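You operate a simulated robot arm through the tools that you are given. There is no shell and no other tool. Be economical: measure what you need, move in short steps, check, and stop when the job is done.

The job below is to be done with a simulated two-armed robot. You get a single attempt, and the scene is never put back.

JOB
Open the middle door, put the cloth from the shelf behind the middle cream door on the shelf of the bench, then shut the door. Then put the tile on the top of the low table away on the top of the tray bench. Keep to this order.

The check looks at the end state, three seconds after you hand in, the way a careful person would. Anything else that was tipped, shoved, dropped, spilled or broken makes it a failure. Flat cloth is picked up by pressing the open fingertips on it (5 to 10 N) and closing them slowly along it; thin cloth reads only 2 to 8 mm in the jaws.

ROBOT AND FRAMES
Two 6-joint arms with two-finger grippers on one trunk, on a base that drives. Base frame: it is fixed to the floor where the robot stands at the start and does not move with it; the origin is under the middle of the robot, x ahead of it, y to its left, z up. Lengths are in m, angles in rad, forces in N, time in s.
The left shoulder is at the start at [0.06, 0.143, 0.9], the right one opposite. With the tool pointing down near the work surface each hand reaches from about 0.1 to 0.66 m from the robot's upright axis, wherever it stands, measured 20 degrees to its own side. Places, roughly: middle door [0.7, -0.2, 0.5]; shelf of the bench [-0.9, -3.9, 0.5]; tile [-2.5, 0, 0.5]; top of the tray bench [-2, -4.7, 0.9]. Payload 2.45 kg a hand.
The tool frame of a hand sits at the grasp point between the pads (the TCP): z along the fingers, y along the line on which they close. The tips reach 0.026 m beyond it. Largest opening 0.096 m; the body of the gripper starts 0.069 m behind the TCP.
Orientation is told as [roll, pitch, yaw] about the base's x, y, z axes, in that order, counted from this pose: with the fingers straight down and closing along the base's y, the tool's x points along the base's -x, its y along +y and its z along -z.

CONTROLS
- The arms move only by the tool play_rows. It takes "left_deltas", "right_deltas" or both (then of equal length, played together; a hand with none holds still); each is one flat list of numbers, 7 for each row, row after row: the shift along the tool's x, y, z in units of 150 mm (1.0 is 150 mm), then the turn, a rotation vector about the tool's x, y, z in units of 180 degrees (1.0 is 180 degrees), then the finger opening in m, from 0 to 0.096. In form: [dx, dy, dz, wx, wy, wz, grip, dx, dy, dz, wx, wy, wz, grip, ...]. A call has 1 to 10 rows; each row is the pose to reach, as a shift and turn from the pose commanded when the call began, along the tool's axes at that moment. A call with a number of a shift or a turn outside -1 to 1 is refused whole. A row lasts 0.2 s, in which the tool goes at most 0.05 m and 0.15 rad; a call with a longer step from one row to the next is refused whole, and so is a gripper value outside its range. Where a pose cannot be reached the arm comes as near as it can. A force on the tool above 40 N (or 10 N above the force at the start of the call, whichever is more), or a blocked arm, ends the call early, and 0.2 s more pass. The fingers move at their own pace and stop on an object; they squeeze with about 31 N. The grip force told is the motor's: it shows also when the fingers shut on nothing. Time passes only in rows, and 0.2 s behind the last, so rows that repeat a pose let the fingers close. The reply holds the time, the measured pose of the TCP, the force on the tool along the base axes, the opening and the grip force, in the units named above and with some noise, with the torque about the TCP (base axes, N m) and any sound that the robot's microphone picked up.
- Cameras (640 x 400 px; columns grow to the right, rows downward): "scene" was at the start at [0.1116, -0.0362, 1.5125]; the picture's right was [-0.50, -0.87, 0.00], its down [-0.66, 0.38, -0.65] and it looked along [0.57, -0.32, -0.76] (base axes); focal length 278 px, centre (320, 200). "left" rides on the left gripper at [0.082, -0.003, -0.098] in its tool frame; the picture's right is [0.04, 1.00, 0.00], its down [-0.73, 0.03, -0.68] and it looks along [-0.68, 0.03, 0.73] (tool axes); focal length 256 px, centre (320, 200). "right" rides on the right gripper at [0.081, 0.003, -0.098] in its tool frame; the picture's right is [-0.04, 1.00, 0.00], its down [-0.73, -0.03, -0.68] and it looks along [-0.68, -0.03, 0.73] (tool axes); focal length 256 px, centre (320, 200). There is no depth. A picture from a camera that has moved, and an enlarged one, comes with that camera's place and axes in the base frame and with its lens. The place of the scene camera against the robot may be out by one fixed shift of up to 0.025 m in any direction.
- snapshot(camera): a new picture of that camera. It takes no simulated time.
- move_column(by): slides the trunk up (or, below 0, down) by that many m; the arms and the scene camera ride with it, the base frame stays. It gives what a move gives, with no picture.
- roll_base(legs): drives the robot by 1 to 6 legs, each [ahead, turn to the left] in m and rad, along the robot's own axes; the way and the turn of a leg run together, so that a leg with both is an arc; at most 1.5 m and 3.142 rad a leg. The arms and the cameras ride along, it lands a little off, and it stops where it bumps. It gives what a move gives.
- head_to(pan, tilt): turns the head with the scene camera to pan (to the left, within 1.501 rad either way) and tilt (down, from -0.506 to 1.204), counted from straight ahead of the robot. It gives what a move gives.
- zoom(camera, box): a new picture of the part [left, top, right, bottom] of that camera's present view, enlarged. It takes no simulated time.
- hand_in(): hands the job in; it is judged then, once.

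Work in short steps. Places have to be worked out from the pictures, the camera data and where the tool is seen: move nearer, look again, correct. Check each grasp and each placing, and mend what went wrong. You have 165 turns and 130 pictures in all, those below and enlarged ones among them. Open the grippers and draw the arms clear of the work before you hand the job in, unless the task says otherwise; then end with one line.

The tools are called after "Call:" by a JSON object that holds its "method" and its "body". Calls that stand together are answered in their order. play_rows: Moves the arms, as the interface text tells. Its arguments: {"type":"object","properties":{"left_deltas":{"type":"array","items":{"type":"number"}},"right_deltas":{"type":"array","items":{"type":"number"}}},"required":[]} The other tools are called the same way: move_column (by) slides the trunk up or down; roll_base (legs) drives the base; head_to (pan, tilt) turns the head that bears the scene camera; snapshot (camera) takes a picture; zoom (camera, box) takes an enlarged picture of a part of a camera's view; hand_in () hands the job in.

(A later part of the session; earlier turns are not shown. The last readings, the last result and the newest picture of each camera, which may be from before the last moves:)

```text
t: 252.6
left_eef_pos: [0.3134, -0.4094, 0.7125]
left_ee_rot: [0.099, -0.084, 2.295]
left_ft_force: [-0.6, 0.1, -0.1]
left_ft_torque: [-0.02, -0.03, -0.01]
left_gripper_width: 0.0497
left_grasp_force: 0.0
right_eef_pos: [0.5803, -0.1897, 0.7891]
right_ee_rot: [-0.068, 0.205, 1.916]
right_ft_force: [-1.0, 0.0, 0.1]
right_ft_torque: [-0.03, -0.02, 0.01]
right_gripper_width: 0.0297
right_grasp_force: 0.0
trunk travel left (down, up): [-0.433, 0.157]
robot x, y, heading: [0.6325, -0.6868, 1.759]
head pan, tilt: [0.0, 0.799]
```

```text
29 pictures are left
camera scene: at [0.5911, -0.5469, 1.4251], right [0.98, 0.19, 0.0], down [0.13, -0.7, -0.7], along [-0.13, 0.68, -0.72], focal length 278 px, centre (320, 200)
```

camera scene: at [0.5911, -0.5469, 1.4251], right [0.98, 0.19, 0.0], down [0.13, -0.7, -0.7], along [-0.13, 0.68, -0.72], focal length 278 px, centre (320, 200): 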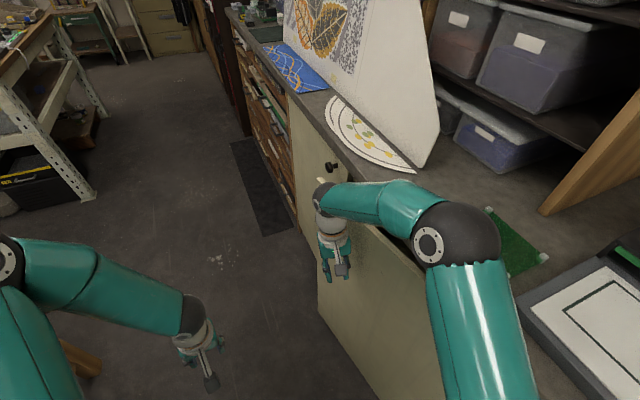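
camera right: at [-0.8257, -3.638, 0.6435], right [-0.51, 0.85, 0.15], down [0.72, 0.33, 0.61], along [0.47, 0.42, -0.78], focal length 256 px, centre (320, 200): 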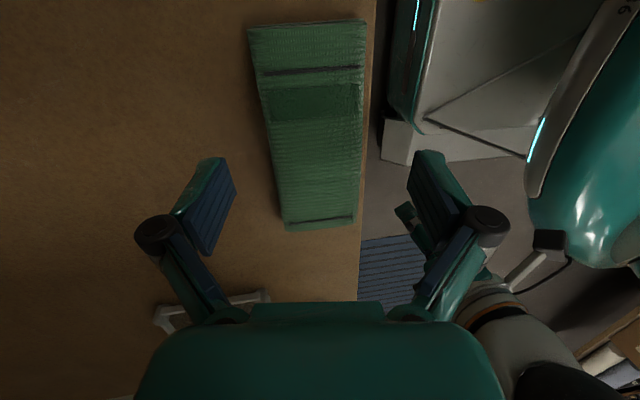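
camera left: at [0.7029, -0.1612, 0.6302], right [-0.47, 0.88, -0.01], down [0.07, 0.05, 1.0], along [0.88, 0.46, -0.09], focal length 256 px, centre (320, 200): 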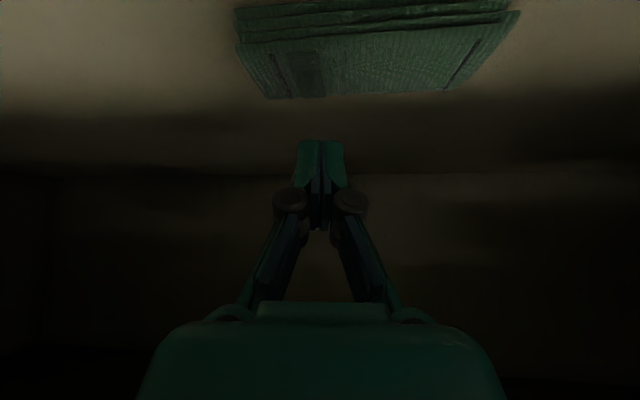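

Door is ~20° open. I push on toward the closed position.

Call:
{"method": "play_rows", "body": {"right_deltas": [-0.08, -0.1, 0, 0, 0, 0, 0.03, -0.16, -0.2, 0, 0, 0, 0, 0.03, -0.24, -0.3, 0, 0, 0, 0, 0.03, -0.32, -0.4, 0, 0, 0, 0, 0.03, -0.4, -0.5, 0, 0, 0, 0, 0.03, -0.45, -0.6, 0, 0, 0, 0, 0.03, -0.48, -0.7, 0, 0, 0, 0, 0.03]}}

Call:
{"method": "snapshot", "body": {"camera": "scene"}}

```text
t: 254.4
left_eef_pos: [0.3113, -0.4136, 0.7153]
left_ee_rot: [0.089, -0.086, 2.293]
left_ft_force: [-0.2, -1.6, 0.7]
left_ft_torque: [0.08, -0.02, -0.03]
left_gripper_width: 0.0501
left_grasp_force: 0.0
right_eef_pos: [0.6214, -0.1157, 0.7805]
right_ee_rot: [-0.06, 0.238, 1.983]
right_ft_force: [0.8, -0.1, 0.3]
right_ft_torque: [0.0, 0.03, 0.01]
right_gripper_width: 0.0299
right_grasp_force: 0.1
trunk travel left (down, up): [-0.433, 0.157]
robot x, y, heading: [0.6348, -0.6939, 1.773]
head pan, tilt: [0.0, 0.799]
stopped in row 7 (right hand): the arm was blocked; the commanded pose is now the measured one
```

```text
28 pictures are left
camera scene: at [0.5837, -0.5618, 1.4275], right [0.98, 0.2, 0.01], down [0.15, -0.7, -0.7], along [-0.14, 0.69, -0.71], focal length 278 px, centre (320, 200)
```

scene: 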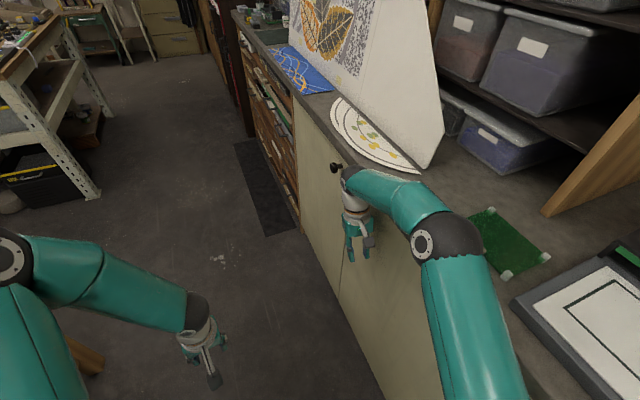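

The arm is against the counter edge; I zoom to see whether a gap is left.

Call:
{"method": "zoom", "body": {"camera": "scene", "box": [270, 140, 430, 260]}}

```text
3.33 times, centred on (350, 200) of scene
camera zoom: at [0.5837, -0.5618, 1.4275], right [0.98, 0.2, 0.01], down [0.15, -0.7, -0.7], along [-0.14, 0.69, -0.71], focal length 926 px, centre (220, 200)
```

zoom: 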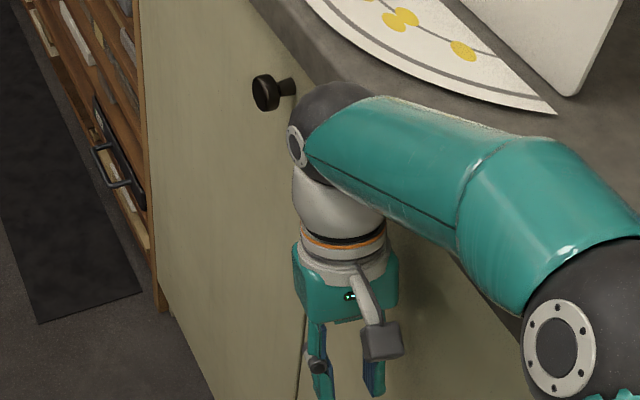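

Nearly shut; the wrist ball meets the counter edge. I tilt the hand so the fingertips lead, then push a bit more.

Call:
{"method": "play_rows", "body": {"right_deltas": [0, 0.1, 0, 0.04, 0, 0, 0.03, 0, 0.1, 0, 0.08, 0, 0, 0.03, 0, 0.1, 0, 0.12, 0, 0, 0.03, 0, 0, 0, 0.13, 0, 0, 0.03, 0, -0.1, 0, 0.13, 0, 0, 0.03, 0, -0.2, 0, 0.13, 0, 0, 0.03, 0, -0.3, 0, 0.13, 0, 0, 0.03, 0, -0.4, 0, 0.13, 0, 0, 0.03, 0, -0.5, 0, 0.13, 0, 0, 0.03]}}

Call:
{"method": "zoom", "body": {"camera": "scene", "box": [270, 140, 430, 260]}}

```text
t: 255.8
left_eef_pos: [0.3116, -0.4098, 0.7134]
left_ee_rot: [0.096, -0.082, 2.293]
left_ft_force: [-0.1, 0.5, -0.3]
left_ft_torque: [0.03, -0.01, 0.0]
left_gripper_width: 0.0502
left_grasp_force: 0.1
right_eef_pos: [0.6479, -0.0968, 0.7784]
right_ee_rot: [-0.454, 0.239, 1.981]
right_ft_force: [-19.2, -13.0, 3.1]
right_ft_torque: [0.02, -0.45, 0.1]
right_gripper_width: 0.0206
right_grasp_force: 0.1
trunk travel left (down, up): [-0.433, 0.157]
robot x, y, heading: [0.633, -0.6927, 1.769]
head pan, tilt: [0.0, 0.799]
stopped in row 7 (right hand): the force on the tool passed its limit at 47 N (the readings are from after the stop); the commanded pose is now the measured one
```

```text
3.33 times, centred on (350, 200) of scene
camera zoom: at [0.5875, -0.5511, 1.4253], right [0.98, 0.2, 0.0], down [0.14, -0.7, -0.7], along [-0.14, 0.68, -0.72], focal length 926 px, centre (220, 200)
```

zoom: 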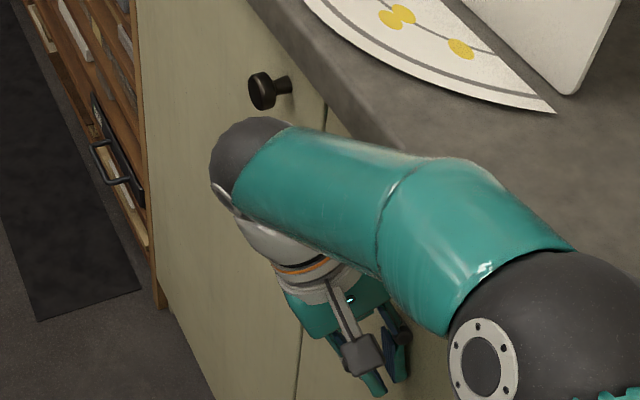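

47 N stop: the door is shut firmly. I retract the hand to the left and back, then check.

Call:
{"method": "play_rows", "body": {"right_deltas": [0, 0.2, 0, -0.03, 0, 0, 0.03, 0.1, 0.4, 0, -0.06, 0, 0, 0.03, 0.2, 0.6, 0, -0.09, 0, 0, 0.03, 0.3, 0.8, 0, -0.12, 0, 0, 0.05, 0.4, 0.9, 0, -0.14, 0, 0, 0.05, 0.5, 0.9, 0, -0.14, 0, 0, 0.05]}}

Call:
{"method": "head_to", "body": {"pan": -0.3, "tilt": 0.8}}

Call:
{"method": "snapshot", "body": {"camera": "scene"}}

```text
t: 257.2
left_eef_pos: [0.3128, -0.4093, 0.7133]
left_ee_rot: [0.099, -0.082, 2.295]
left_ft_force: [0.8, 0.2, -0.6]
left_ft_torque: [-0.04, 0.01, 0.01]
left_gripper_width: 0.0499
left_grasp_force: 0.1
right_eef_pos: [0.5756, -0.222, 0.7373]
right_ee_rot: [-0.017, 0.236, 1.978]
right_ft_force: [-1.0, 0.6, 0.4]
right_ft_torque: [0.01, 0.0, 0.0]
right_gripper_width: 0.0499
right_grasp_force: 0.1
trunk travel left (down, up): [-0.433, 0.157]
robot x, y, heading: [0.636, -0.6904, 1.774]
head pan, tilt: [0.0, 0.799]
```

```text
t: 258.0
left_eef_pos: [0.3119, -0.4093, 0.7134]
left_ee_rot: [0.098, -0.081, 2.295]
left_ft_force: [0.3, 0.1, -1.2]
left_ft_torque: [0.0, -0.01, -0.03]
left_gripper_width: 0.0498
left_grasp_force: 0.0
right_eef_pos: [0.5755, -0.2223, 0.7376]
right_ee_rot: [-0.018, 0.236, 1.976]
right_ft_force: [0.1, -0.8, 0.1]
right_ft_torque: [0.02, 0.0, -0.01]
right_gripper_width: 0.0502
right_grasp_force: 0.0
trunk travel left (down, up): [-0.433, 0.157]
robot x, y, heading: [0.6354, -0.6887, 1.771]
head pan, tilt: [-0.3, 0.799]
```

```text
25 pictures are left
camera scene: at [0.6128, -0.548, 1.4251], right [0.99, -0.1, 0.0], down [-0.07, -0.71, -0.7], along [0.07, 0.69, -0.72], focal length 278 px, centre (320, 200)
```

scene: 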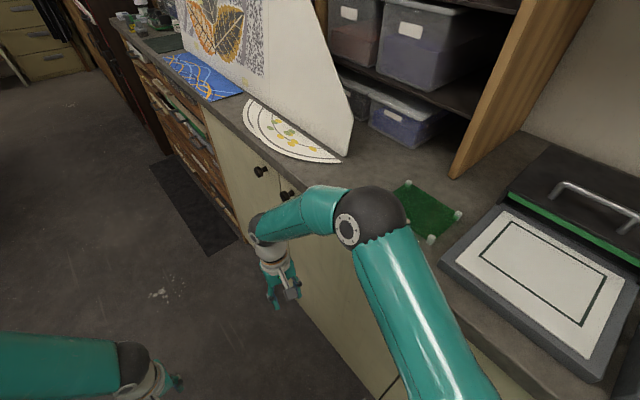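

Door is shut, flush with its neighbours. I tuck the right hand and drive back down the aisle and into the room towards the low table.

Call:
{"method": "play_rows", "body": {"right_deltas": [0.2, 0.1, -0.1, 0, 0, 0, 0.05, 0.4, 0.2, -0.2, 0, 0, 0, 0.05, 0.6, 0.3, -0.3, 0, 0, 0, 0.05, 0.8, 0.3, -0.4, 0, 0, 0, 0.05]}}

Call:
{"method": "roll_base", "body": {"legs": [[0, 0.558], [1.5, 0], [0.11, 0], [0, 1.1]]}}

Call:
{"method": "roll_base", "body": {"legs": [[0.2, 0], [0, 0.35], [0.75, 0]]}}

Call:
{"method": "head_to", "body": {"pan": -0.3, "tilt": 0.45}}

Call:
{"method": "snapshot", "body": {"camera": "scene"}}

```text
t: 259.0
left_eef_pos: [0.3136, -0.4108, 0.7131]
left_ee_rot: [0.097, -0.082, 2.293]
left_ft_force: [-0.9, -1.3, -0.1]
left_ft_torque: [-0.01, -0.01, 0.01]
left_gripper_width: 0.0499
left_grasp_force: 0.0
right_eef_pos: [0.5736, -0.3353, 0.8225]
right_ee_rot: [-0.018, 0.236, 1.976]
right_ft_force: [0.4, 0.2, 0.9]
right_ft_torque: [-0.02, -0.01, 0.02]
right_gripper_width: 0.05
right_grasp_force: 0.1
trunk travel left (down, up): [-0.433, 0.157]
robot x, y, heading: [0.632, -0.6904, 1.766]
head pan, tilt: [-0.3, 0.799]
```

```text
t: 271.4
left_eef_pos: [-0.7714, 0.1679, 0.7132]
left_ee_rot: [0.098, -0.081, -2.518]
left_ft_force: [-0.8, 0.9, 0.4]
left_ft_torque: [-0.02, -0.01, 0.0]
left_gripper_width: 0.0499
left_grasp_force: 0.0
right_eef_pos: [-0.8194, 0.4358, 0.8229]
right_ee_rot: [-0.018, 0.235, -2.838]
right_ft_force: [-0.5, 0.3, -0.6]
right_ft_torque: [-0.01, -0.02, 0.03]
right_gripper_width: 0.0503
right_grasp_force: 0.0
trunk travel left (down, up): [-0.433, 0.157]
robot x, y, heading: [-0.4594, 0.4909, -3.032]
head pan, tilt: [-0.3, 0.799]
stopped in leg 4: the robot was blocked; the commanded pose is now the measured one
```

```text
t: 278.0
left_eef_pos: [-1.4971, -0.2555, 0.7152]
left_ee_rot: [0.098, -0.086, -2.185]
left_ft_force: [0.6, -0.6, 0.4]
left_ft_torque: [-0.03, 0.02, 0.02]
left_gripper_width: 0.05
left_grasp_force: 0.1
right_eef_pos: [-1.6315, -0.0199, 0.825]
right_ee_rot: [-0.017, 0.235, -2.505]
right_ft_force: [1.2, 0.4, 0.8]
right_ft_torque: [-0.05, 0.06, -0.03]
right_gripper_width: 0.05
right_grasp_force: 0.1
trunk travel left (down, up): [-0.433, 0.157]
robot x, y, heading: [-1.3022, 0.1305, -2.784]
head pan, tilt: [-0.3, 0.799]
stopped in leg 3: the robot was blocked; the commanded pose is now the measured one
```

```text
t: 278.8
left_eef_pos: [-1.4991, -0.2577, 0.7151]
left_ee_rot: [0.097, -0.081, -2.183]
left_ft_force: [0.3, 0.6, 0.7]
left_ft_torque: [-0.01, 0.0, 0.01]
left_gripper_width: 0.05
left_grasp_force: 0.0
right_eef_pos: [-1.6309, -0.02, 0.822]
right_ee_rot: [-0.018, 0.237, -2.505]
right_ft_force: [-0.8, 0.0, 0.3]
right_ft_torque: [0.01, 0.01, 0.0]
right_gripper_width: 0.0502
right_grasp_force: 0.0
trunk travel left (down, up): [-0.433, 0.157]
robot x, y, heading: [-1.3042, 0.1277, -2.788]
head pan, tilt: [-0.3, 0.45]
```

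```text
24 pictures are left
camera scene: at [-1.4668, 0.1057, 1.4555], right [-0.05, 1.0, 0.0], down [0.44, 0.02, -0.9], along [-0.9, -0.05, -0.44], focal length 278 px, centre (320, 200)
```

scene: 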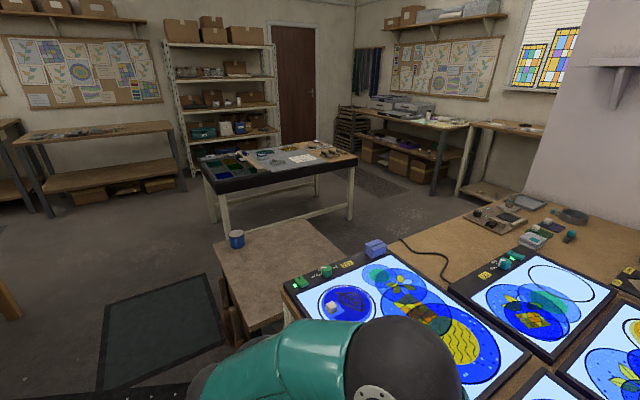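

I see the low table (with a blue mug) ahead; the tile is hidden for now. I back off the light table's corner, then swing left and go to the low table's free side.

Call:
{"method": "roll_base", "body": {"legs": [[-0.15, 0], [0, 0.5], [1.43, 0], [0, -0.95], [0, -0.95]]}}

Call:
{"method": "head_to", "body": {"pan": 0, "tilt": 0.7}}

Call:
{"method": "snapshot", "body": {"camera": "scene"}}

```text
t: 291.1
left_eef_pos: [-2.4394, -1.1768, 0.7145]
left_ee_rot: [0.096, -0.082, -2.574]
left_ft_force: [-0.3, -0.5, -0.5]
left_ft_torque: [0.02, -0.02, 0.04]
left_gripper_width: 0.0498
left_grasp_force: 0.0
right_eef_pos: [-2.4729, -0.9075, 0.8242]
right_ee_rot: [-0.017, 0.238, -2.889]
right_ft_force: [0.2, -0.3, -0.3]
right_ft_torque: [0.0, 0.03, 0.0]
right_gripper_width: 0.0503
right_grasp_force: 0.2
trunk travel left (down, up): [-0.433, 0.157]
robot x, y, heading: [-2.1084, -0.9273, 3.1]
head pan, tilt: [-0.3, 0.45]
stopped in leg 4: the robot was blocked; the commanded pose is now the measured one
```

```text
t: 291.9
left_eef_pos: [-2.4384, -1.1787, 0.7155]
left_ee_rot: [0.099, -0.08, -2.573]
left_ft_force: [0.9, -0.4, -0.5]
left_ft_torque: [-0.04, 0.02, 0.0]
left_gripper_width: 0.0501
left_grasp_force: 0.0
right_eef_pos: [-2.4722, -0.9087, 0.8238]
right_ee_rot: [-0.018, 0.238, -2.889]
right_ft_force: [0.3, 0.3, 0.1]
right_ft_torque: [0.0, -0.03, -0.03]
right_gripper_width: 0.0501
right_grasp_force: 0.0
trunk travel left (down, up): [-0.433, 0.157]
robot x, y, heading: [-2.1094, -0.9294, 3.099]
head pan, tilt: [0.0, 0.7]
```

```text
23 pictures are left
camera scene: at [-2.2729, -0.9192, 1.4334], right [0.04, 1.0, 0.0], down [0.64, -0.03, -0.77], along [-0.76, 0.03, -0.64], focal length 278 px, centre (320, 200)
```

scene: 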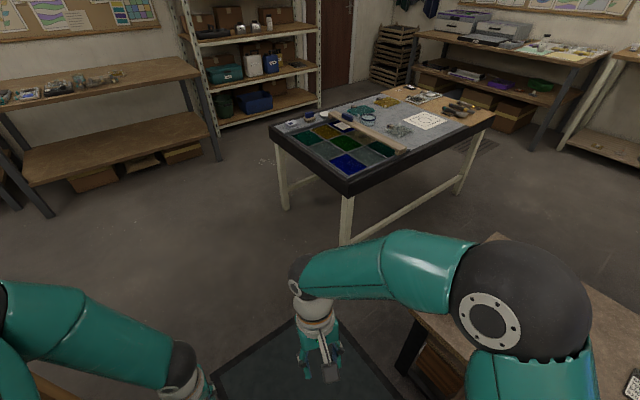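

The tile shows at the right: about (-2.5, 0.0) on the low table. I inch forward, face the table squarely and close in.

Call:
{"method": "roll_base", "body": {"legs": [[0.09, 0], [0, -0.47], [0, -0.47]]}}

Call:
{"method": "roll_base", "body": {"legs": [[0.2, 0]]}}

Call:
{"method": "move_column", "body": {"by": -0.2}}

Call:
{"method": "head_to", "body": {"pan": -0.2, "tilt": 0.8}}

Call:
{"method": "snapshot", "body": {"camera": "scene"}}

```text
t: 296.1
left_eef_pos: [-2.5982, -0.8125, 0.7175]
left_ee_rot: [0.099, -0.081, 2.795]
left_ft_force: [0.4, 0.4, 0.0]
left_ft_torque: [0.01, 0.0, 0.0]
left_gripper_width: 0.05
left_grasp_force: 0.1
right_eef_pos: [-2.4059, -0.6219, 0.825]
right_ee_rot: [-0.016, 0.238, 2.474]
right_ft_force: [0.0, 0.6, 0.4]
right_ft_torque: [0.03, 0.0, -0.01]
right_gripper_width: 0.0502
right_grasp_force: 0.1
trunk travel left (down, up): [-0.433, 0.157]
robot x, y, heading: [-2.2322, -0.9407, 2.185]
head pan, tilt: [0.0, 0.7]
stopped in leg 3: the robot was blocked; the commanded pose is now the measured one
```

```text
t: 297.7
left_eef_pos: [-2.7154, -0.6473, 0.7156]
left_ee_rot: [0.099, -0.078, 2.796]
left_ft_force: [-0.3, -0.3, -0.1]
left_ft_torque: [0.0, -0.02, 0.01]
left_gripper_width: 0.0501
left_grasp_force: 0.1
right_eef_pos: [-2.5252, -0.4565, 0.8242]
right_ee_rot: [-0.017, 0.236, 2.476]
right_ft_force: [0.6, -0.8, 0.0]
right_ft_torque: [-0.05, -0.04, -0.02]
right_gripper_width: 0.0501
right_grasp_force: 0.1
trunk travel left (down, up): [-0.433, 0.157]
robot x, y, heading: [-2.3483, -0.778, 2.188]
head pan, tilt: [0.0, 0.7]
```

```text
t: 299.9
left_eef_pos: [-2.7157, -0.6482, 0.5166]
left_ee_rot: [0.099, -0.081, 2.797]
left_ft_force: [-0.2, -1.2, 0.0]
left_ft_torque: [-0.01, 0.01, -0.01]
left_gripper_width: 0.0496
left_grasp_force: 0.0
right_eef_pos: [-2.5236, -0.4559, 0.6259]
right_ee_rot: [-0.016, 0.239, 2.476]
right_ft_force: [0.2, -0.9, 0.5]
right_ft_torque: [0.0, -0.02, 0.0]
right_gripper_width: 0.0498
right_grasp_force: 0.1
trunk travel left (down, up): [-0.233, 0.357]
robot x, y, heading: [-2.3516, -0.7793, 2.19]
head pan, tilt: [0.0, 0.7]
```

```text
t: 300.6
left_eef_pos: [-2.7161, -0.6478, 0.5151]
left_ee_rot: [0.098, -0.083, 2.796]
left_ft_force: [-0.2, 0.0, 0.7]
left_ft_torque: [0.0, -0.02, -0.01]
left_gripper_width: 0.0498
left_grasp_force: 0.0
right_eef_pos: [-2.5235, -0.4575, 0.6254]
right_ee_rot: [-0.018, 0.237, 2.476]
right_ft_force: [-0.5, 0.5, -0.8]
right_ft_torque: [0.0, -0.03, 0.03]
right_gripper_width: 0.0502
right_grasp_force: 0.0
trunk travel left (down, up): [-0.233, 0.357]
robot x, y, heading: [-2.3495, -0.7803, 2.191]
head pan, tilt: [-0.201, 0.799]
```

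```text
22 pictures are left
camera scene: at [-2.4332, -0.6522, 1.2252], right [0.91, 0.41, 0.0], down [0.29, -0.66, -0.7], along [-0.28, 0.64, -0.72], focal length 278 px, centre (320, 200)
```

scene: 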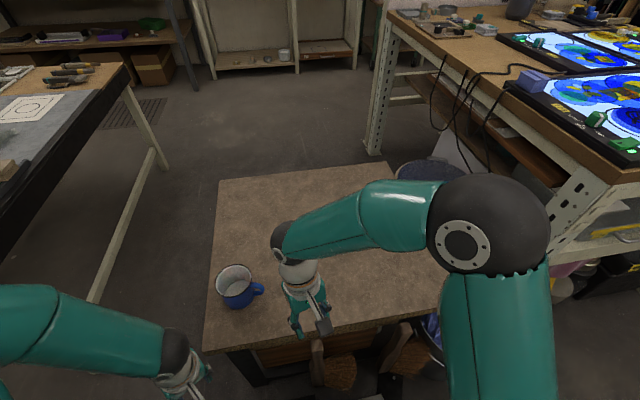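

The tile is hidden under the right arm; the right wrist camera should see it.

Call:
{"method": "snapshot", "body": {"camera": "right"}}

```text
21 pictures are left
camera right: at [-2.4814, -0.4952, 0.7411], right [-0.64, -0.77, -0.03], down [-0.68, 0.55, 0.49], along [-0.36, 0.33, -0.87], focal length 256 px, centre (320, 200)
```

right: 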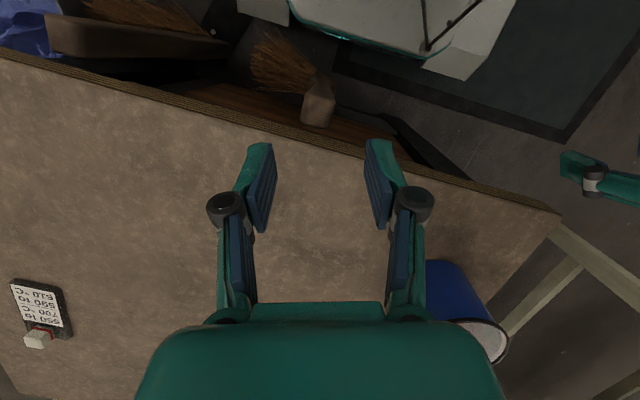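

Tile found: a small dark tile with a label and a little white block on it, near (-2.46, 0.01), block near (-2.49, 0.05). I raise the left hand, drive 9 cm closer, and bring the right hand round with a forward pitch.

Call:
{"method": "play_rows", "body": {"left_deltas": [0, 0, -0.25, 0, 0, 0, 0.05, 0, 0, -0.5, 0, 0, 0, 0.05, 0.1, 0, -0.75, 0, 0, 0, 0.05, 0.2, 0, -1.0, 0, 0, 0, 0.05]}}

Call:
{"method": "roll_base", "body": {"legs": [[0.09, 0]]}}

Call:
{"method": "play_rows", "body": {"right_deltas": [-0.07, -0.12, -0.03, 0, -0.04, 0.02, 0.06, -0.15, -0.25, -0.06, 0, -0.08, 0.04, 0.06, -0.22, -0.37, -0.09, 0, -0.12, 0.06, 0.06, -0.3, -0.5, -0.12, 0, -0.16, 0.08, 0.06, -0.38, -0.62, -0.15, 0, -0.2, 0.1, 0.06, -0.46, -0.75, -0.18, 0, -0.24, 0.12, 0.06, -0.53, -0.87, -0.21, 0, -0.28, 0.14, 0.06, -0.61, -1.0, -0.23, 0, -0.32, 0.16, 0.06]}}

Call:
{"method": "snapshot", "body": {"camera": "right"}}

```text
t: 301.6
left_eef_pos: [-2.6712, -0.6468, 0.6624]
left_ee_rot: [0.099, -0.08, 2.794]
left_ft_force: [-0.7, 0.2, 0.2]
left_ft_torque: [-0.02, 0.02, -0.01]
left_gripper_width: 0.0498
left_grasp_force: 0.0
right_eef_pos: [-2.5251, -0.4564, 0.6262]
right_ee_rot: [-0.017, 0.237, 2.476]
right_ft_force: [-0.1, 0.0, -0.9]
right_ft_torque: [-0.01, 0.02, -0.03]
right_gripper_width: 0.0499
right_grasp_force: 0.0
trunk travel left (down, up): [-0.233, 0.357]
robot x, y, heading: [-2.3498, -0.7772, 2.188]
head pan, tilt: [-0.201, 0.799]
```

```text
t: 302.7
left_eef_pos: [-2.701, -0.6016, 0.6625]
left_ee_rot: [0.1, -0.081, 2.781]
left_ft_force: [0.1, 0.2, 0.2]
left_ft_torque: [-0.01, -0.01, 0.0]
left_gripper_width: 0.0499
left_grasp_force: 0.2
right_eef_pos: [-2.5503, -0.4134, 0.6264]
right_ee_rot: [-0.015, 0.237, 2.463]
right_ft_force: [0.6, 0.5, 0.0]
right_ft_torque: [0.02, 0.02, -0.02]
right_gripper_width: 0.0499
right_grasp_force: 0.0
trunk travel left (down, up): [-0.233, 0.357]
robot x, y, heading: [-2.378, -0.7419, 2.172]
head pan, tilt: [-0.201, 0.799]
stopped in leg 1: the robot was blocked; the commanded pose is now the measured one
```

```text
t: 304.5
left_eef_pos: [-2.7009, -0.6012, 0.6623]
left_ee_rot: [0.099, -0.08, 2.782]
left_ft_force: [-0.5, -0.3, 0.1]
left_ft_torque: [0.0, 0.02, -0.01]
left_gripper_width: 0.0498
left_grasp_force: 0.0
right_eef_pos: [-2.5324, -0.2363, 0.6402]
right_ee_rot: [0.153, -0.759, 1.898]
right_ft_force: [-0.2, 0.2, 0.5]
right_ft_torque: [-0.04, -0.05, -0.01]
right_gripper_width: 0.0601
right_grasp_force: 0.0
trunk travel left (down, up): [-0.233, 0.357]
robot x, y, heading: [-2.3781, -0.7355, 2.177]
head pan, tilt: [-0.201, 0.799]
```

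```text
20 pictures are left
camera right: at [-2.4794, -0.3515, 0.6557], right [-0.91, -0.39, 0.14], down [0.1, 0.11, 0.99], along [-0.4, 0.91, -0.06], focal length 256 px, centre (320, 200)
```

right: 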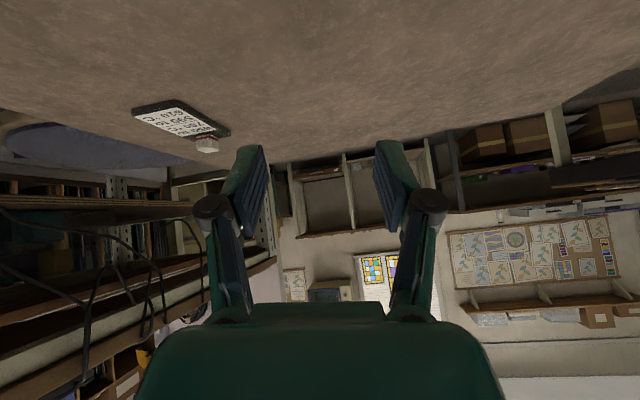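

Two rays give the block at about (-2.487, 0.06, 0.524). I move half the way there and level the hand's roll.

Call:
{"method": "play_rows", "body": {"right_deltas": [-0.1, -0.09, 0.13, 0.008, 0, -0.008, 0.06, -0.2, -0.18, 0.26, 0.016, 0, -0.016, 0.06, -0.3, -0.27, 0.4, 0.024, 0, -0.024, 0.06, -0.4, -0.36, 0.53, 0.032, 0, -0.031, 0.06, -0.5, -0.44, 0.66, 0.032, 0, -0.031, 0.06, -0.5, -0.44, 0.66, 0.032, 0, -0.031, 0.06]}}

Call:
{"method": "snapshot", "body": {"camera": "right"}}

```text
t: 305.9
left_eef_pos: [-2.7007, -0.602, 0.663]
left_ee_rot: [0.101, -0.08, 2.783]
left_ft_force: [0.3, 0.3, 0.5]
left_ft_torque: [0.0, 0.01, 0.01]
left_gripper_width: 0.0501
left_grasp_force: 0.1
right_eef_pos: [-2.5252, -0.0955, 0.6121]
right_ee_rot: [-0.042, -0.765, 2.033]
right_ft_force: [-0.2, -0.2, 0.1]
right_ft_torque: [0.0, -0.01, 0.01]
right_gripper_width: 0.0599
right_grasp_force: 0.0
trunk travel left (down, up): [-0.233, 0.357]
robot x, y, heading: [-2.3806, -0.7382, 2.177]
head pan, tilt: [-0.201, 0.799]
```

```text
19 pictures are left
camera right: at [-2.4752, -0.2129, 0.6287], right [-0.92, -0.39, 0.0], down [-0.02, 0.05, 1.0], along [-0.39, 0.92, -0.06], focal length 256 px, centre (320, 200)
```

right: 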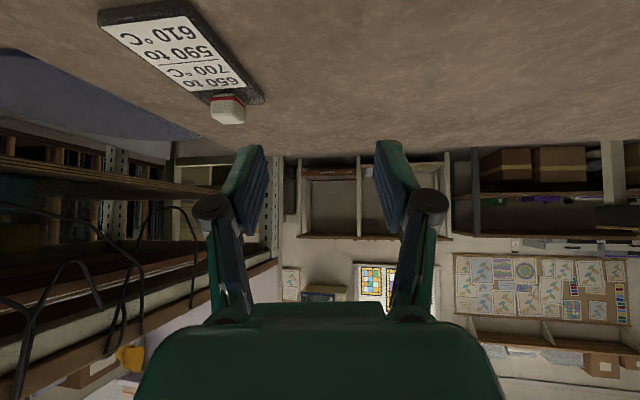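

Level now; block at (-2.49, 0.06, 0.522). I go to a hover right above it.

Call:
{"method": "play_rows", "body": {"right_deltas": [-0.1, -0.155, 0.18, 0, 0, 0, 0.06, -0.2, -0.31, 0.36, 0, 0, 0, 0.06, -0.3, -0.465, 0.54, 0, 0, 0, 0.06, -0.41, -0.62, 0.717, 0, 0, 0, 0.06, -0.41, -0.62, 0.717, 0, 0, 0, 0.06]}}

Call:
{"method": "snapshot", "body": {"camera": "right"}}

```text
t: 307.1
left_eef_pos: [-2.7014, -0.6009, 0.6622]
left_ee_rot: [0.102, -0.079, 2.781]
left_ft_force: [-0.2, -0.1, -1.1]
left_ft_torque: [0.0, 0.01, 0.0]
left_gripper_width: 0.0498
left_grasp_force: 0.1
right_eef_pos: [-2.4923, 0.0496, 0.5832]
right_ee_rot: [-0.04, -0.766, 2.028]
right_ft_force: [0.6, -0.6, 0.0]
right_ft_torque: [0.02, 0.02, 0.03]
right_gripper_width: 0.0602
right_grasp_force: 0.1
trunk travel left (down, up): [-0.233, 0.357]
robot x, y, heading: [-2.3787, -0.7381, 2.176]
head pan, tilt: [-0.201, 0.799]
```

```text
18 pictures are left
camera right: at [-2.4413, -0.0669, 0.5983], right [-0.92, -0.39, 0.0], down [-0.02, 0.05, 1.0], along [-0.39, 0.92, -0.06], focal length 256 px, centre (320, 200)
```

right: 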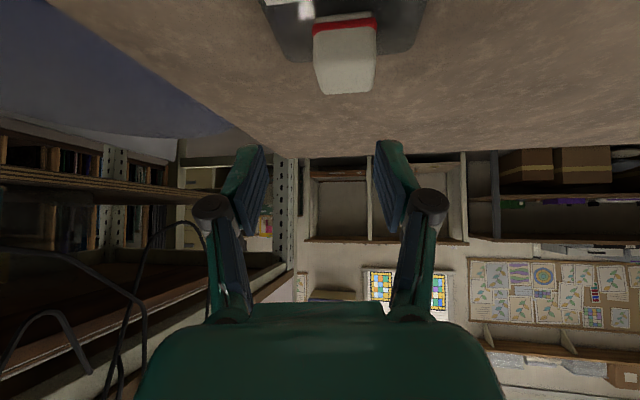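

The block (≈28 mm cube) is slightly nearer and to the side. I shift back 2 cm, sideways 1 cm, then descend around it and close.

Call:
{"method": "play_rows", "body": {"right_deltas": [0.101, 0.07, -0.097, 0, 0, 0, 0.06, 0.175, 0.07, -0.02, 0, 0, 0, 0.06, 0.25, 0.07, 0.057, 0, 0, 0, 0.06, 0.3226, 0.07, 0.134, 0, 0, 0, 0.06, 0.3226, 0.07, 0.134, 0, 0, 0, 0.06]}}

Call:
{"method": "snapshot", "body": {"camera": "right"}}

```text
t: 308.3
left_eef_pos: [-2.6994, -0.6028, 0.6636]
left_ee_rot: [0.097, -0.081, 2.785]
left_ft_force: [0.0, 0.4, 0.4]
left_ft_torque: [0.01, -0.01, 0.0]
left_gripper_width: 0.0499
left_grasp_force: 0.0
right_eef_pos: [-2.492, 0.029, 0.5421]
right_ee_rot: [-0.046, -0.784, 2.031]
right_ft_force: [-12.1, 8.7, 35.5]
right_ft_torque: [-0.24, 1.52, -0.48]
right_gripper_width: 0.0716
right_grasp_force: 7.6
trunk travel left (down, up): [-0.233, 0.357]
robot x, y, heading: [-2.3772, -0.7357, 2.175]
head pan, tilt: [-0.201, 0.799]
```

```text
17 pictures are left
camera right: at [-2.4423, -0.0871, 0.5549], right [-0.92, -0.39, 0.0], down [-0.02, 0.04, 1.0], along [-0.39, 0.92, -0.04], focal length 256 px, centre (320, 200)
```

right: 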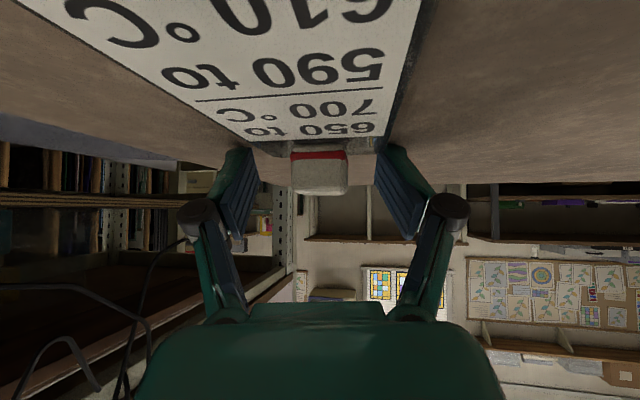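

The tips press on the tile with the block between the fingers. I ease up 6 mm and close.

Call:
{"method": "play_rows", "body": {"right_deltas": [-0.028, 0, -0.029, 0, 0, 0, 0.06, -0.028, 0, -0.029, 0, 0, 0, 0.05, -0.028, 0, -0.029, 0, 0, 0, 0.035, -0.028, 0, -0.029, 0, 0, 0, 0.02, -0.028, 0, -0.029, 0, 0, 0, 0.0, -0.028, 0, -0.029, 0, 0, 0, 0.0]}}

```text
t: 309.5
left_eef_pos: [-2.7008, -0.6022, 0.6622]
left_ee_rot: [0.098, -0.081, 2.784]
left_ft_force: [-0.4, 0.0, 0.3]
left_ft_torque: [-0.01, -0.02, 0.01]
left_gripper_width: 0.0501
left_grasp_force: 0.1
right_eef_pos: [-2.4958, 0.0286, 0.5464]
right_ee_rot: [-0.038, -0.779, 2.039]
right_ft_force: [-10.4, -1.3, 19.7]
right_ft_torque: [0.72, 0.99, 0.03]
right_gripper_width: 0.0094
right_grasp_force: 8.7
trunk travel left (down, up): [-0.233, 0.357]
robot x, y, heading: [-2.382, -0.7358, 2.177]
head pan, tilt: [-0.201, 0.799]
stopped in row 5 (right hand): the force on the tool passed its limit at 52 N (the readings are from after the stop); the commanded pose is now the measured one
```

Call:
{"method": "snapshot", "body": {"camera": "right"}}

```text
16 pictures are left
camera right: at [-2.4451, -0.089, 0.5606], right [-0.92, -0.4, 0.0], down [-0.02, 0.04, 1.0], along [-0.4, 0.91, -0.05], focal length 256 px, centre (320, 200)
```

right: 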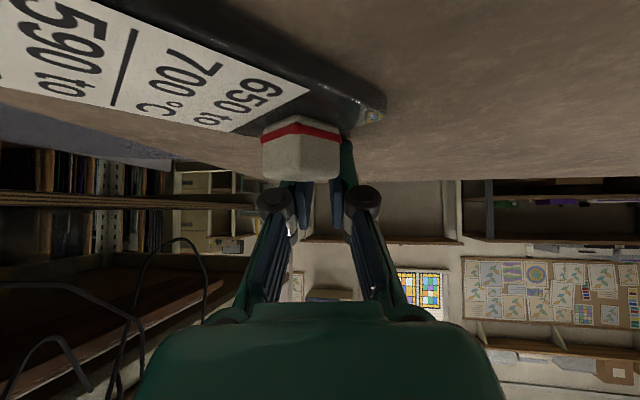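

The fingers closed behind the block: it is nearer (≈(-2.475, -0.008)) and the surface higher (~0.525) than assumed. I open, rise, go back 4.7 cm and descend around it.

Call:
{"method": "play_rows", "body": {"right_deltas": [0, 0, 0, 0, 0, 0, 0.075, 0, 0, 0, 0, 0, 0, 0.075, -0.187, 0, -0.19, 0, 0, 0, 0.075, -0.187, 0, -0.19, 0, 0, 0, 0.075, 0.036, 0, -0.41, 0, 0, 0, 0.075, 0.036, 0, -0.41, 0, 0, 0, 0.075]}}

Call:
{"method": "snapshot", "body": {"camera": "right"}}

```text
t: 310.9
left_eef_pos: [-2.7006, -0.6015, 0.6619]
left_ee_rot: [0.1, -0.079, 2.783]
left_ft_force: [-0.2, -0.7, 0.0]
left_ft_torque: [0.0, -0.01, -0.02]
left_gripper_width: 0.0501
left_grasp_force: 0.1
right_eef_pos: [-2.4746, -0.0165, 0.5817]
right_ee_rot: [-0.036, -0.77, 2.036]
right_ft_force: [-0.6, -0.4, -0.8]
right_ft_torque: [-0.02, 0.01, 0.03]
right_gripper_width: 0.0748
right_grasp_force: 0.1
trunk travel left (down, up): [-0.233, 0.357]
robot x, y, heading: [-2.3798, -0.7384, 2.177]
head pan, tilt: [-0.201, 0.799]
```

```text
15 pictures are left
camera right: at [-2.4237, -0.1326, 0.5977], right [-0.92, -0.4, 0.0], down [-0.02, 0.05, 1.0], along [-0.4, 0.92, -0.05], focal length 256 px, centre (320, 200)
```

right: 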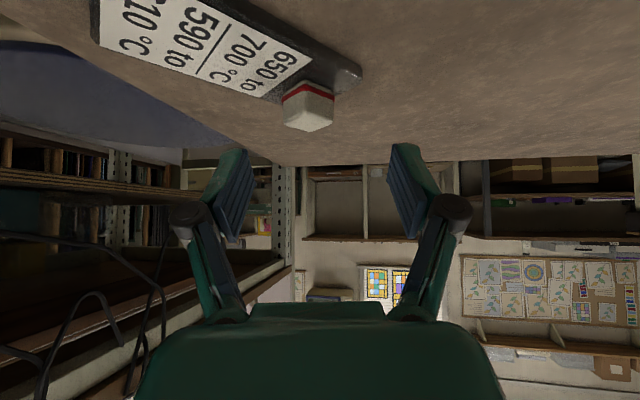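

Now the block triangulates to (-2.474, 0.000, 0.538). I adjust, descend 3 cm and close.

Call:
{"method": "play_rows", "body": {"right_deltas": [-0.055, -0.048, 0.054, 0, 0, 0, 0.075, 0.02, -0.048, 0.13, 0, 0, 0, 0.075, 0.093, -0.048, 0.207, 0, 0, 0, 0.075, 0.093, -0.048, 0.207, 0, 0, 0, 0.06, 0.093, -0.048, 0.207, 0, 0, 0, 0.045, 0.093, -0.048, 0.207, 0, 0, 0, 0.03, 0.093, -0.048, 0.207, 0, 0, 0, 0.01, 0.093, -0.048, 0.207, 0, 0, 0, 0.0]}}

Call:
{"method": "snapshot", "body": {"camera": "right"}}

```text
t: 312.7
left_eef_pos: [-2.7007, -0.6025, 0.6635]
left_ee_rot: [0.099, -0.084, 2.783]
left_ft_force: [-0.2, 1.0, 0.3]
left_ft_torque: [0.01, 0.05, -0.02]
left_gripper_width: 0.0502
left_grasp_force: 0.1
right_eef_pos: [-2.4751, -0.0004, 0.5537]
right_ee_rot: [-0.038, -0.775, 2.038]
right_ft_force: [-1.6, 3.7, 11.8]
right_ft_torque: [0.12, 0.32, -0.05]
right_gripper_width: 0.0291
right_grasp_force: 31.2
trunk travel left (down, up): [-0.233, 0.357]
robot x, y, heading: [-2.3792, -0.737, 2.178]
head pan, tilt: [-0.201, 0.799]
```

```text
14 pictures are left
camera right: at [-2.4233, -0.1172, 0.568], right [-0.92, -0.4, 0.0], down [-0.02, 0.05, 1.0], along [-0.4, 0.92, -0.05], focal length 256 px, centre (320, 200)
```

right: 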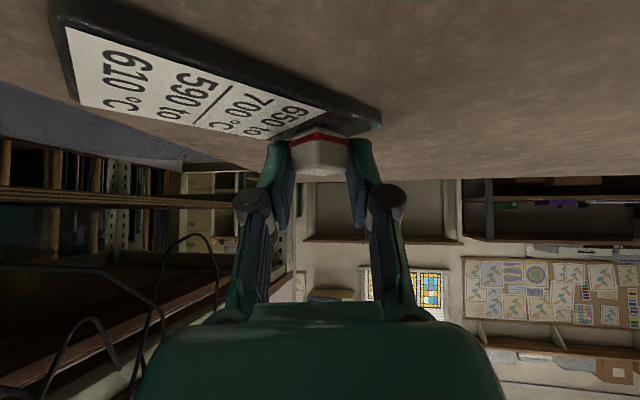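

Block gripped (29 mm, 31 N). Lift 10 cm with the trunk and check.

Call:
{"method": "move_column", "body": {"by": 0.1}}

Call:
{"method": "snapshot", "body": {"camera": "right"}}

```text
t: 314.0
left_eef_pos: [-2.6999, -0.6023, 0.7634]
left_ee_rot: [0.102, -0.08, 2.784]
left_ft_force: [-0.3, 0.6, 0.3]
left_ft_torque: [0.01, -0.01, 0.0]
left_gripper_width: 0.05
left_grasp_force: 0.0
right_eef_pos: [-2.4761, -0.0021, 0.6513]
right_ee_rot: [-0.036, -0.771, 2.035]
right_ft_force: [0.2, 0.5, -0.8]
right_ft_torque: [0.0, 0.02, -0.04]
right_gripper_width: 0.0288
right_grasp_force: 31.2
trunk travel left (down, up): [-0.333, 0.257]
robot x, y, heading: [-2.3796, -0.7378, 2.175]
head pan, tilt: [-0.201, 0.799]
```

```text
13 pictures are left
camera right: at [-2.4233, -0.1178, 0.6661], right [-0.92, -0.4, 0.0], down [-0.02, 0.05, 1.0], along [-0.4, 0.92, -0.05], focal length 256 px, centre (320, 200)
```

right: 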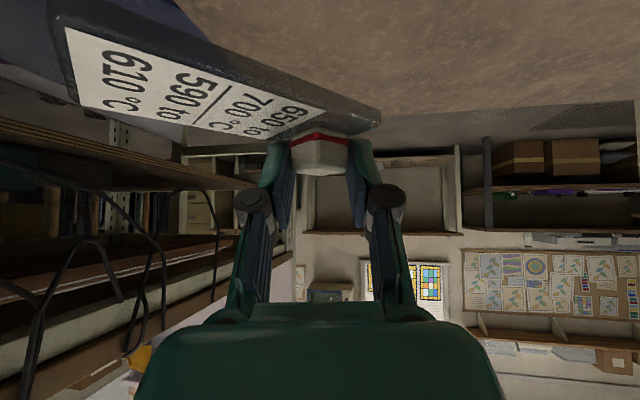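

The tile is held level. I raise the trunk further, draw the hand in, then back off and head for the tray bench by the known route.

Call:
{"method": "move_column", "body": {"by": 0.2}}

Call:
{"method": "play_rows", "body": {"right_deltas": [0.16, 0, -0.155, 0, 0, 0, 0, 0.32, 0, -0.31, 0, 0, 0, 0, 0.48, 0, -0.465, 0, 0, 0, 0, 0.64, 0, -0.62, 0, 0, 0, 0, 0.8, 0, -0.775, 0, 0, 0, 0, 0.9, 0, -0.87, 0, 0, 0, 0]}}

Call:
{"method": "roll_base", "body": {"legs": [[-0.2, 0], [0, 0.78], [0, 0.78]]}}

```text
t: 316.2
left_eef_pos: [-2.7004, -0.6011, 0.9641]
left_ee_rot: [0.1, -0.079, 2.785]
left_ft_force: [0.6, 0.2, 0.5]
left_ft_torque: [-0.02, 0.01, 0.02]
left_gripper_width: 0.0502
left_grasp_force: 0.0
right_eef_pos: [-2.475, -0.0025, 0.8514]
right_ee_rot: [-0.037, -0.769, 2.036]
right_ft_force: [0.0, 0.5, -1.5]
right_ft_torque: [0.03, 0.02, -0.01]
right_gripper_width: 0.029
right_grasp_force: 31.1
trunk travel left (down, up): [-0.533, 0.057]
robot x, y, heading: [-2.3751, -0.7356, 2.174]
head pan, tilt: [-0.201, 0.799]
```

```text
t: 317.6
left_eef_pos: [-2.7003, -0.6022, 0.963]
left_ee_rot: [0.099, -0.081, 2.785]
left_ft_force: [-0.4, 0.0, 0.7]
left_ft_torque: [0.02, -0.02, 0.02]
left_gripper_width: 0.05
left_grasp_force: 0.2
right_eef_pos: [-2.411, -0.1702, 0.8604]
right_ee_rot: [-0.048, -0.762, 2.035]
right_ft_force: [0.3, 0.3, -0.5]
right_ft_torque: [0.0, 0.01, -0.01]
right_gripper_width: 0.0289
right_grasp_force: 30.9
right hand out of reach, approached as far as the arm can: row 5, 6
trunk travel left (down, up): [-0.533, 0.057]
robot x, y, heading: [-2.3823, -0.7358, 2.177]
head pan, tilt: [-0.201, 0.799]
```

```text
t: 322.9
left_eef_pos: [-2.5114, -1.154, 0.9638]
left_ee_rot: [0.097, -0.08, -2.293]
left_ft_force: [0.2, 0.0, 0.2]
left_ft_torque: [0.01, 0.0, 0.01]
left_gripper_width: 0.0501
left_grasp_force: 0.1
right_eef_pos: [-2.8097, -0.7291, 0.8615]
right_ee_rot: [-0.049, -0.759, -3.042]
right_ft_force: [-0.1, -0.2, -0.5]
right_ft_torque: [0.06, 0.0, -0.04]
right_gripper_width: 0.029
right_grasp_force: 30.8
trunk travel left (down, up): [-0.533, 0.057]
robot x, y, heading: [-2.276, -0.8607, -2.878]
head pan, tilt: [-0.201, 0.799]
stopped in leg 3: the robot was blocked; the commanded pose is now the measured one
```

Call:
{"method": "roll_base", "body": {"legs": [[0.25, 0], [0, 0.5], [1.2, 0]]}}

Call:
{"method": "roll_base", "body": {"legs": [[0, 0.65], [0.1, 0], [0, 0.6]]}}

```text
t: 332.2
left_eef_pos: [-3.4694, -2.1338, 0.9624]
left_ee_rot: [0.099, -0.081, -1.801]
left_ft_force: [-0.3, -0.5, -0.7]
left_ft_torque: [-0.02, -0.04, -0.01]
left_gripper_width: 0.0499
left_grasp_force: 0.0
right_eef_pos: [-3.9341, -1.9004, 0.8613]
right_ee_rot: [-0.046, -0.762, -2.552]
right_ft_force: [-0.3, -0.6, -0.4]
right_ft_torque: [-0.01, -0.04, -0.01]
right_gripper_width: 0.0286
right_grasp_force: 31.3
trunk travel left (down, up): [-0.533, 0.057]
robot x, y, heading: [-3.4024, -1.7656, -2.384]
head pan, tilt: [-0.201, 0.799]
```

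```text
t: 337.2
left_eef_pos: [-3.0892, -2.048, 0.9639]
left_ee_rot: [0.097, -0.079, -0.565]
left_ft_force: [-0.5, 1.3, 0.7]
left_ft_torque: [-0.02, 0.02, -0.01]
left_gripper_width: 0.0502
left_grasp_force: 0.0
right_eef_pos: [-3.4609, -2.4109, 0.8621]
right_ee_rot: [-0.05, -0.759, -1.313]
right_ft_force: [-0.3, -0.3, -0.3]
right_ft_torque: [0.01, 0.03, -0.05]
right_gripper_width: 0.0287
right_grasp_force: 31.2
trunk travel left (down, up): [-0.533, 0.057]
robot x, y, heading: [-3.4485, -1.8799, -1.144]
head pan, tilt: [-0.201, 0.799]
stopped in leg 3: the robot was blocked; the commanded pose is now the measured one
```

Call:
{"method": "roll_base", "body": {"legs": [[0.2, 0], [0, 0.1], [1.5, 0], [0.35, 0]]}}

Call:
{"method": "head_to", "body": {"pan": 0, "tilt": 0.75}}

Call:
{"method": "snapshot", "body": {"camera": "scene"}}

```text
t: 348.5
left_eef_pos: [-2.0904, -3.8467, 0.9654]
left_ee_rot: [0.1, -0.083, -0.502]
left_ft_force: [-0.2, 0.1, -0.8]
left_ft_torque: [0.01, 0.02, 0.01]
left_gripper_width: 0.0499
left_grasp_force: 0.1
right_eef_pos: [-2.4406, -4.2333, 0.8602]
right_ee_rot: [-0.049, -0.757, -1.253]
right_ft_force: [0.3, -0.7, -1.1]
right_ft_torque: [-0.02, 0.0, -0.02]
right_gripper_width: 0.0282
right_grasp_force: 31.3
trunk travel left (down, up): [-0.533, 0.057]
robot x, y, heading: [-2.4634, -3.7045, -1.084]
head pan, tilt: [-0.201, 0.799]
```

```text
t: 349.2
left_eef_pos: [-2.0923, -3.8451, 0.9657]
left_ee_rot: [0.099, -0.081, -0.502]
left_ft_force: [-0.2, 0.3, -0.2]
left_ft_torque: [0.0, 0.02, 0.0]
left_gripper_width: 0.0499
left_grasp_force: 0.1
right_eef_pos: [-2.4402, -4.2315, 0.8622]
right_ee_rot: [-0.047, -0.761, -1.25]
right_ft_force: [0.2, 0.9, -0.4]
right_ft_torque: [0.0, -0.05, -0.01]
right_gripper_width: 0.0284
right_grasp_force: 31.1
trunk travel left (down, up): [-0.533, 0.057]
robot x, y, heading: [-2.4652, -3.7033, -1.082]
head pan, tilt: [0.0, 0.75]
```

```text
12 pictures are left
camera scene: at [-2.4146, -3.8255, 1.5292], right [-0.88, -0.47, 0.0], down [-0.32, 0.6, -0.73], along [0.35, -0.64, -0.68], focal length 278 px, centre (320, 200)
```

scene: 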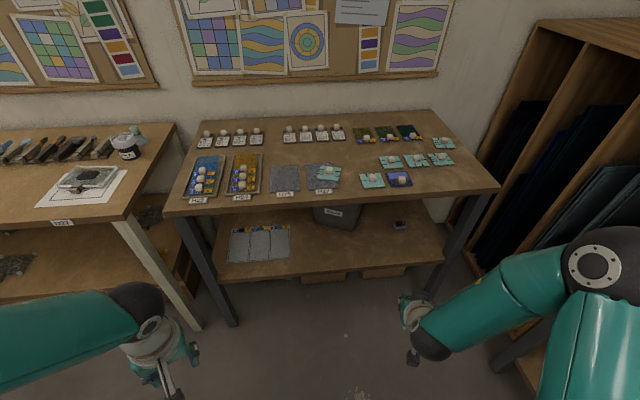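

There's a free area at the front right corner of the tray bench top (z≈0.9). I target the block at about (-2.362, -4.735). I raise the hand, then drive 0.3 m closer.

Call:
{"method": "move_column", "body": {"by": 0.05}}

Call:
{"method": "play_rows", "body": {"right_deltas": [-0.14, 0, -0.145, 0, 0, 0, 0, -0.28, 0, -0.29, 0, 0, 0, 0, -0.42, 0, -0.435, 0, 0, 0, 0, -0.55, 0, -0.58, 0, 0, 0, 0, -0.55, 0, -0.58, 0, 0, 0, 0]}}

Call:
{"method": "roll_base", "body": {"legs": [[0.3, 0]]}}

```text
t: 350.1
left_eef_pos: [-2.0925, -3.8453, 1.0141]
left_ee_rot: [0.099, -0.081, -0.503]
left_ft_force: [-0.4, -0.1, -0.4]
left_ft_torque: [0.04, 0.03, -0.03]
left_gripper_width: 0.0498
left_grasp_force: 0.0
right_eef_pos: [-2.4404, -4.231, 0.9113]
right_ee_rot: [-0.049, -0.76, -1.25]
right_ft_force: [0.3, 0.8, 0.4]
right_ft_torque: [0.0, -0.01, 0.0]
right_gripper_width: 0.0282
right_grasp_force: 30.9
trunk travel left (down, up): [-0.583, 0.007]
robot x, y, heading: [-2.4661, -3.7013, -1.077]
head pan, tilt: [0.0, 0.75]
```

```text
t: 351.3
left_eef_pos: [-2.0917, -3.8459, 1.0147]
left_ee_rot: [0.099, -0.082, -0.504]
left_ft_force: [0.9, 0.1, 0.6]
left_ft_torque: [0.02, 0.01, -0.01]
left_gripper_width: 0.0501
left_grasp_force: 0.1
right_eef_pos: [-2.4367, -4.2311, 1.0309]
right_ee_rot: [-0.047, -0.76, -1.249]
right_ft_force: [0.4, -1.0, 0.3]
right_ft_torque: [0.0, -0.01, 0.0]
right_gripper_width: 0.0282
right_grasp_force: 30.6
trunk travel left (down, up): [-0.583, 0.007]
robot x, y, heading: [-2.4643, -3.7044, -1.081]
head pan, tilt: [0.0, 0.75]
```

```text
t: 353.4
left_eef_pos: [-1.9489, -4.1165, 1.0146]
left_ee_rot: [0.101, -0.081, -0.507]
left_ft_force: [0.1, -0.4, -0.4]
left_ft_torque: [-0.01, -0.02, 0.0]
left_gripper_width: 0.0504
left_grasp_force: 0.0
right_eef_pos: [-2.2976, -4.4982, 1.0311]
right_ee_rot: [-0.049, -0.76, -1.253]
right_ft_force: [0.2, 0.1, -0.5]
right_ft_torque: [-0.01, -0.01, 0.03]
right_gripper_width: 0.0281
right_grasp_force: 31.2
trunk travel left (down, up): [-0.583, 0.007]
robot x, y, heading: [-2.3237, -3.9684, -1.081]
head pan, tilt: [0.0, 0.75]
```

Now I move the tile forward and right over the free corner, then look.

Call:
{"method": "play_rows", "body": {"right_deltas": [-0.15, -0.14, 0.145, 0, 0, 0, 0, -0.3, -0.28, 0.29, 0, 0, 0, 0, -0.46, -0.42, 0.436, 0, 0, 0, 0, -0.61, -0.56, 0.58, 0, 0, 0, 0, -0.77, -0.7, 0.73, 0, 0, 0, 0, -0.918, -0.83, 0.873, 0, 0, 0, 0, -0.918, -0.83, 0.873, 0, 0, 0, 0]}}

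Call:
{"method": "snapshot", "body": {"camera": "scene"}}

Call:
{"method": "snapshot", "body": {"camera": "right"}}

```text
t: 355.0
left_eef_pos: [-1.9504, -4.1142, 1.0163]
left_ee_rot: [0.1, -0.08, -0.506]
left_ft_force: [0.1, 0.2, -0.5]
left_ft_torque: [-0.02, 0.0, -0.01]
left_gripper_width: 0.0501
left_grasp_force: 0.1
right_eef_pos: [-2.3658, -4.7166, 1.0337]
right_ee_rot: [-0.046, -0.761, -1.255]
right_ft_force: [0.6, -0.4, -0.9]
right_ft_torque: [0.01, 0.0, -0.04]
right_gripper_width: 0.0277
right_grasp_force: 30.9
trunk travel left (down, up): [-0.583, 0.007]
robot x, y, heading: [-2.322, -3.9703, -1.086]
head pan, tilt: [0.0, 0.75]
```

```text
11 pictures are left
camera scene: at [-2.2724, -4.0918, 1.5792], right [-0.88, -0.47, 0.0], down [-0.32, 0.6, -0.73], along [0.34, -0.65, -0.68], focal length 278 px, centre (320, 200)
```

scene: 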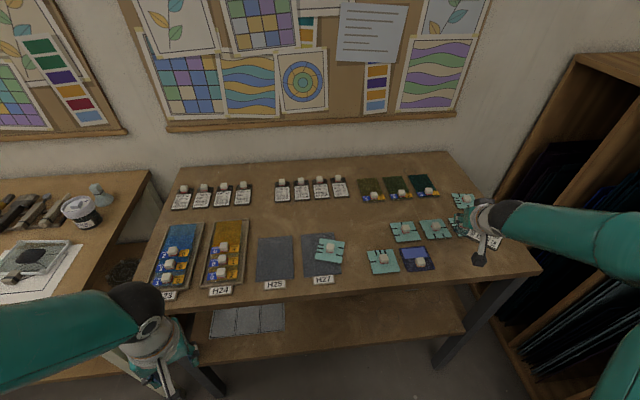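

```text
10 pictures are left
camera right: at [-2.3961, -4.5933, 1.0507], right [0.97, 0.25, -0.01], down [0.02, -0.06, 1.0], along [0.25, -0.97, -0.06], focal length 256 px, centre (320, 200)
```

right: 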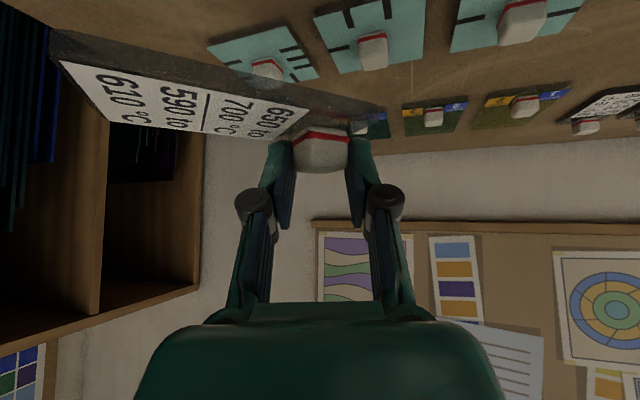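

To fit neatly I'll turn the tile so its long side runs along the bench front: rotate the hand +0.8 rad about vertical at this height.

Call:
{"method": "play_rows", "body": {"right_deltas": [0, 0, 0, -0.0293, 0, -0.0308, 0, 0, 0, 0, -0.0585, 0, -0.0615, 0, 0, 0, 0, -0.0878, 0, -0.0923, 0, 0, 0, 0, -0.117, 0, -0.123, 0, 0, 0, 0, -0.146, 0, -0.154, 0, 0, 0, 0, -0.1755, 0, -0.1846, 0, 0, 0, 0, -0.1755, 0, -0.1846, 0]}}

```text
t: 356.6
left_eef_pos: [-1.9506, -4.1151, 1.0153]
left_ee_rot: [0.1, -0.081, -0.505]
left_ft_force: [0.3, 0.4, -0.3]
left_ft_torque: [-0.01, 0.01, 0.02]
left_gripper_width: 0.0501
left_grasp_force: 0.1
right_eef_pos: [-2.3642, -4.7145, 1.0347]
right_ee_rot: [-0.034, -0.736, -0.464]
right_ft_force: [0.5, -1.2, -0.6]
right_ft_torque: [0.01, -0.02, -0.01]
right_gripper_width: 0.0211
right_grasp_force: 30.6
right hand out of reach, approached as far as the arm can: row 2
trunk travel left (down, up): [-0.583, 0.007]
robot x, y, heading: [-2.3223, -3.9653, -1.087]
head pan, tilt: [0.0, 0.75]
```

Jaw width shrank to 21 mm, so I check the grip right away.

Call:
{"method": "snapshot", "body": {"camera": "right"}}

```text
9 pictures are left
camera right: at [-2.4738, -4.6519, 1.0546], right [0.49, 0.87, 0.0], down [0.08, -0.05, 1.0], along [0.87, -0.49, -0.09], focal length 256 px, centre (320, 200)
```

right: 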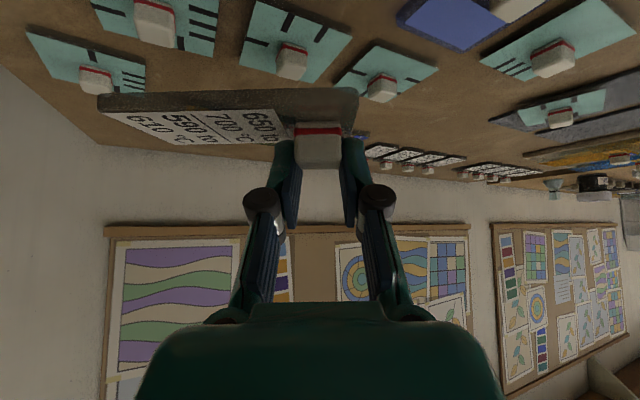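

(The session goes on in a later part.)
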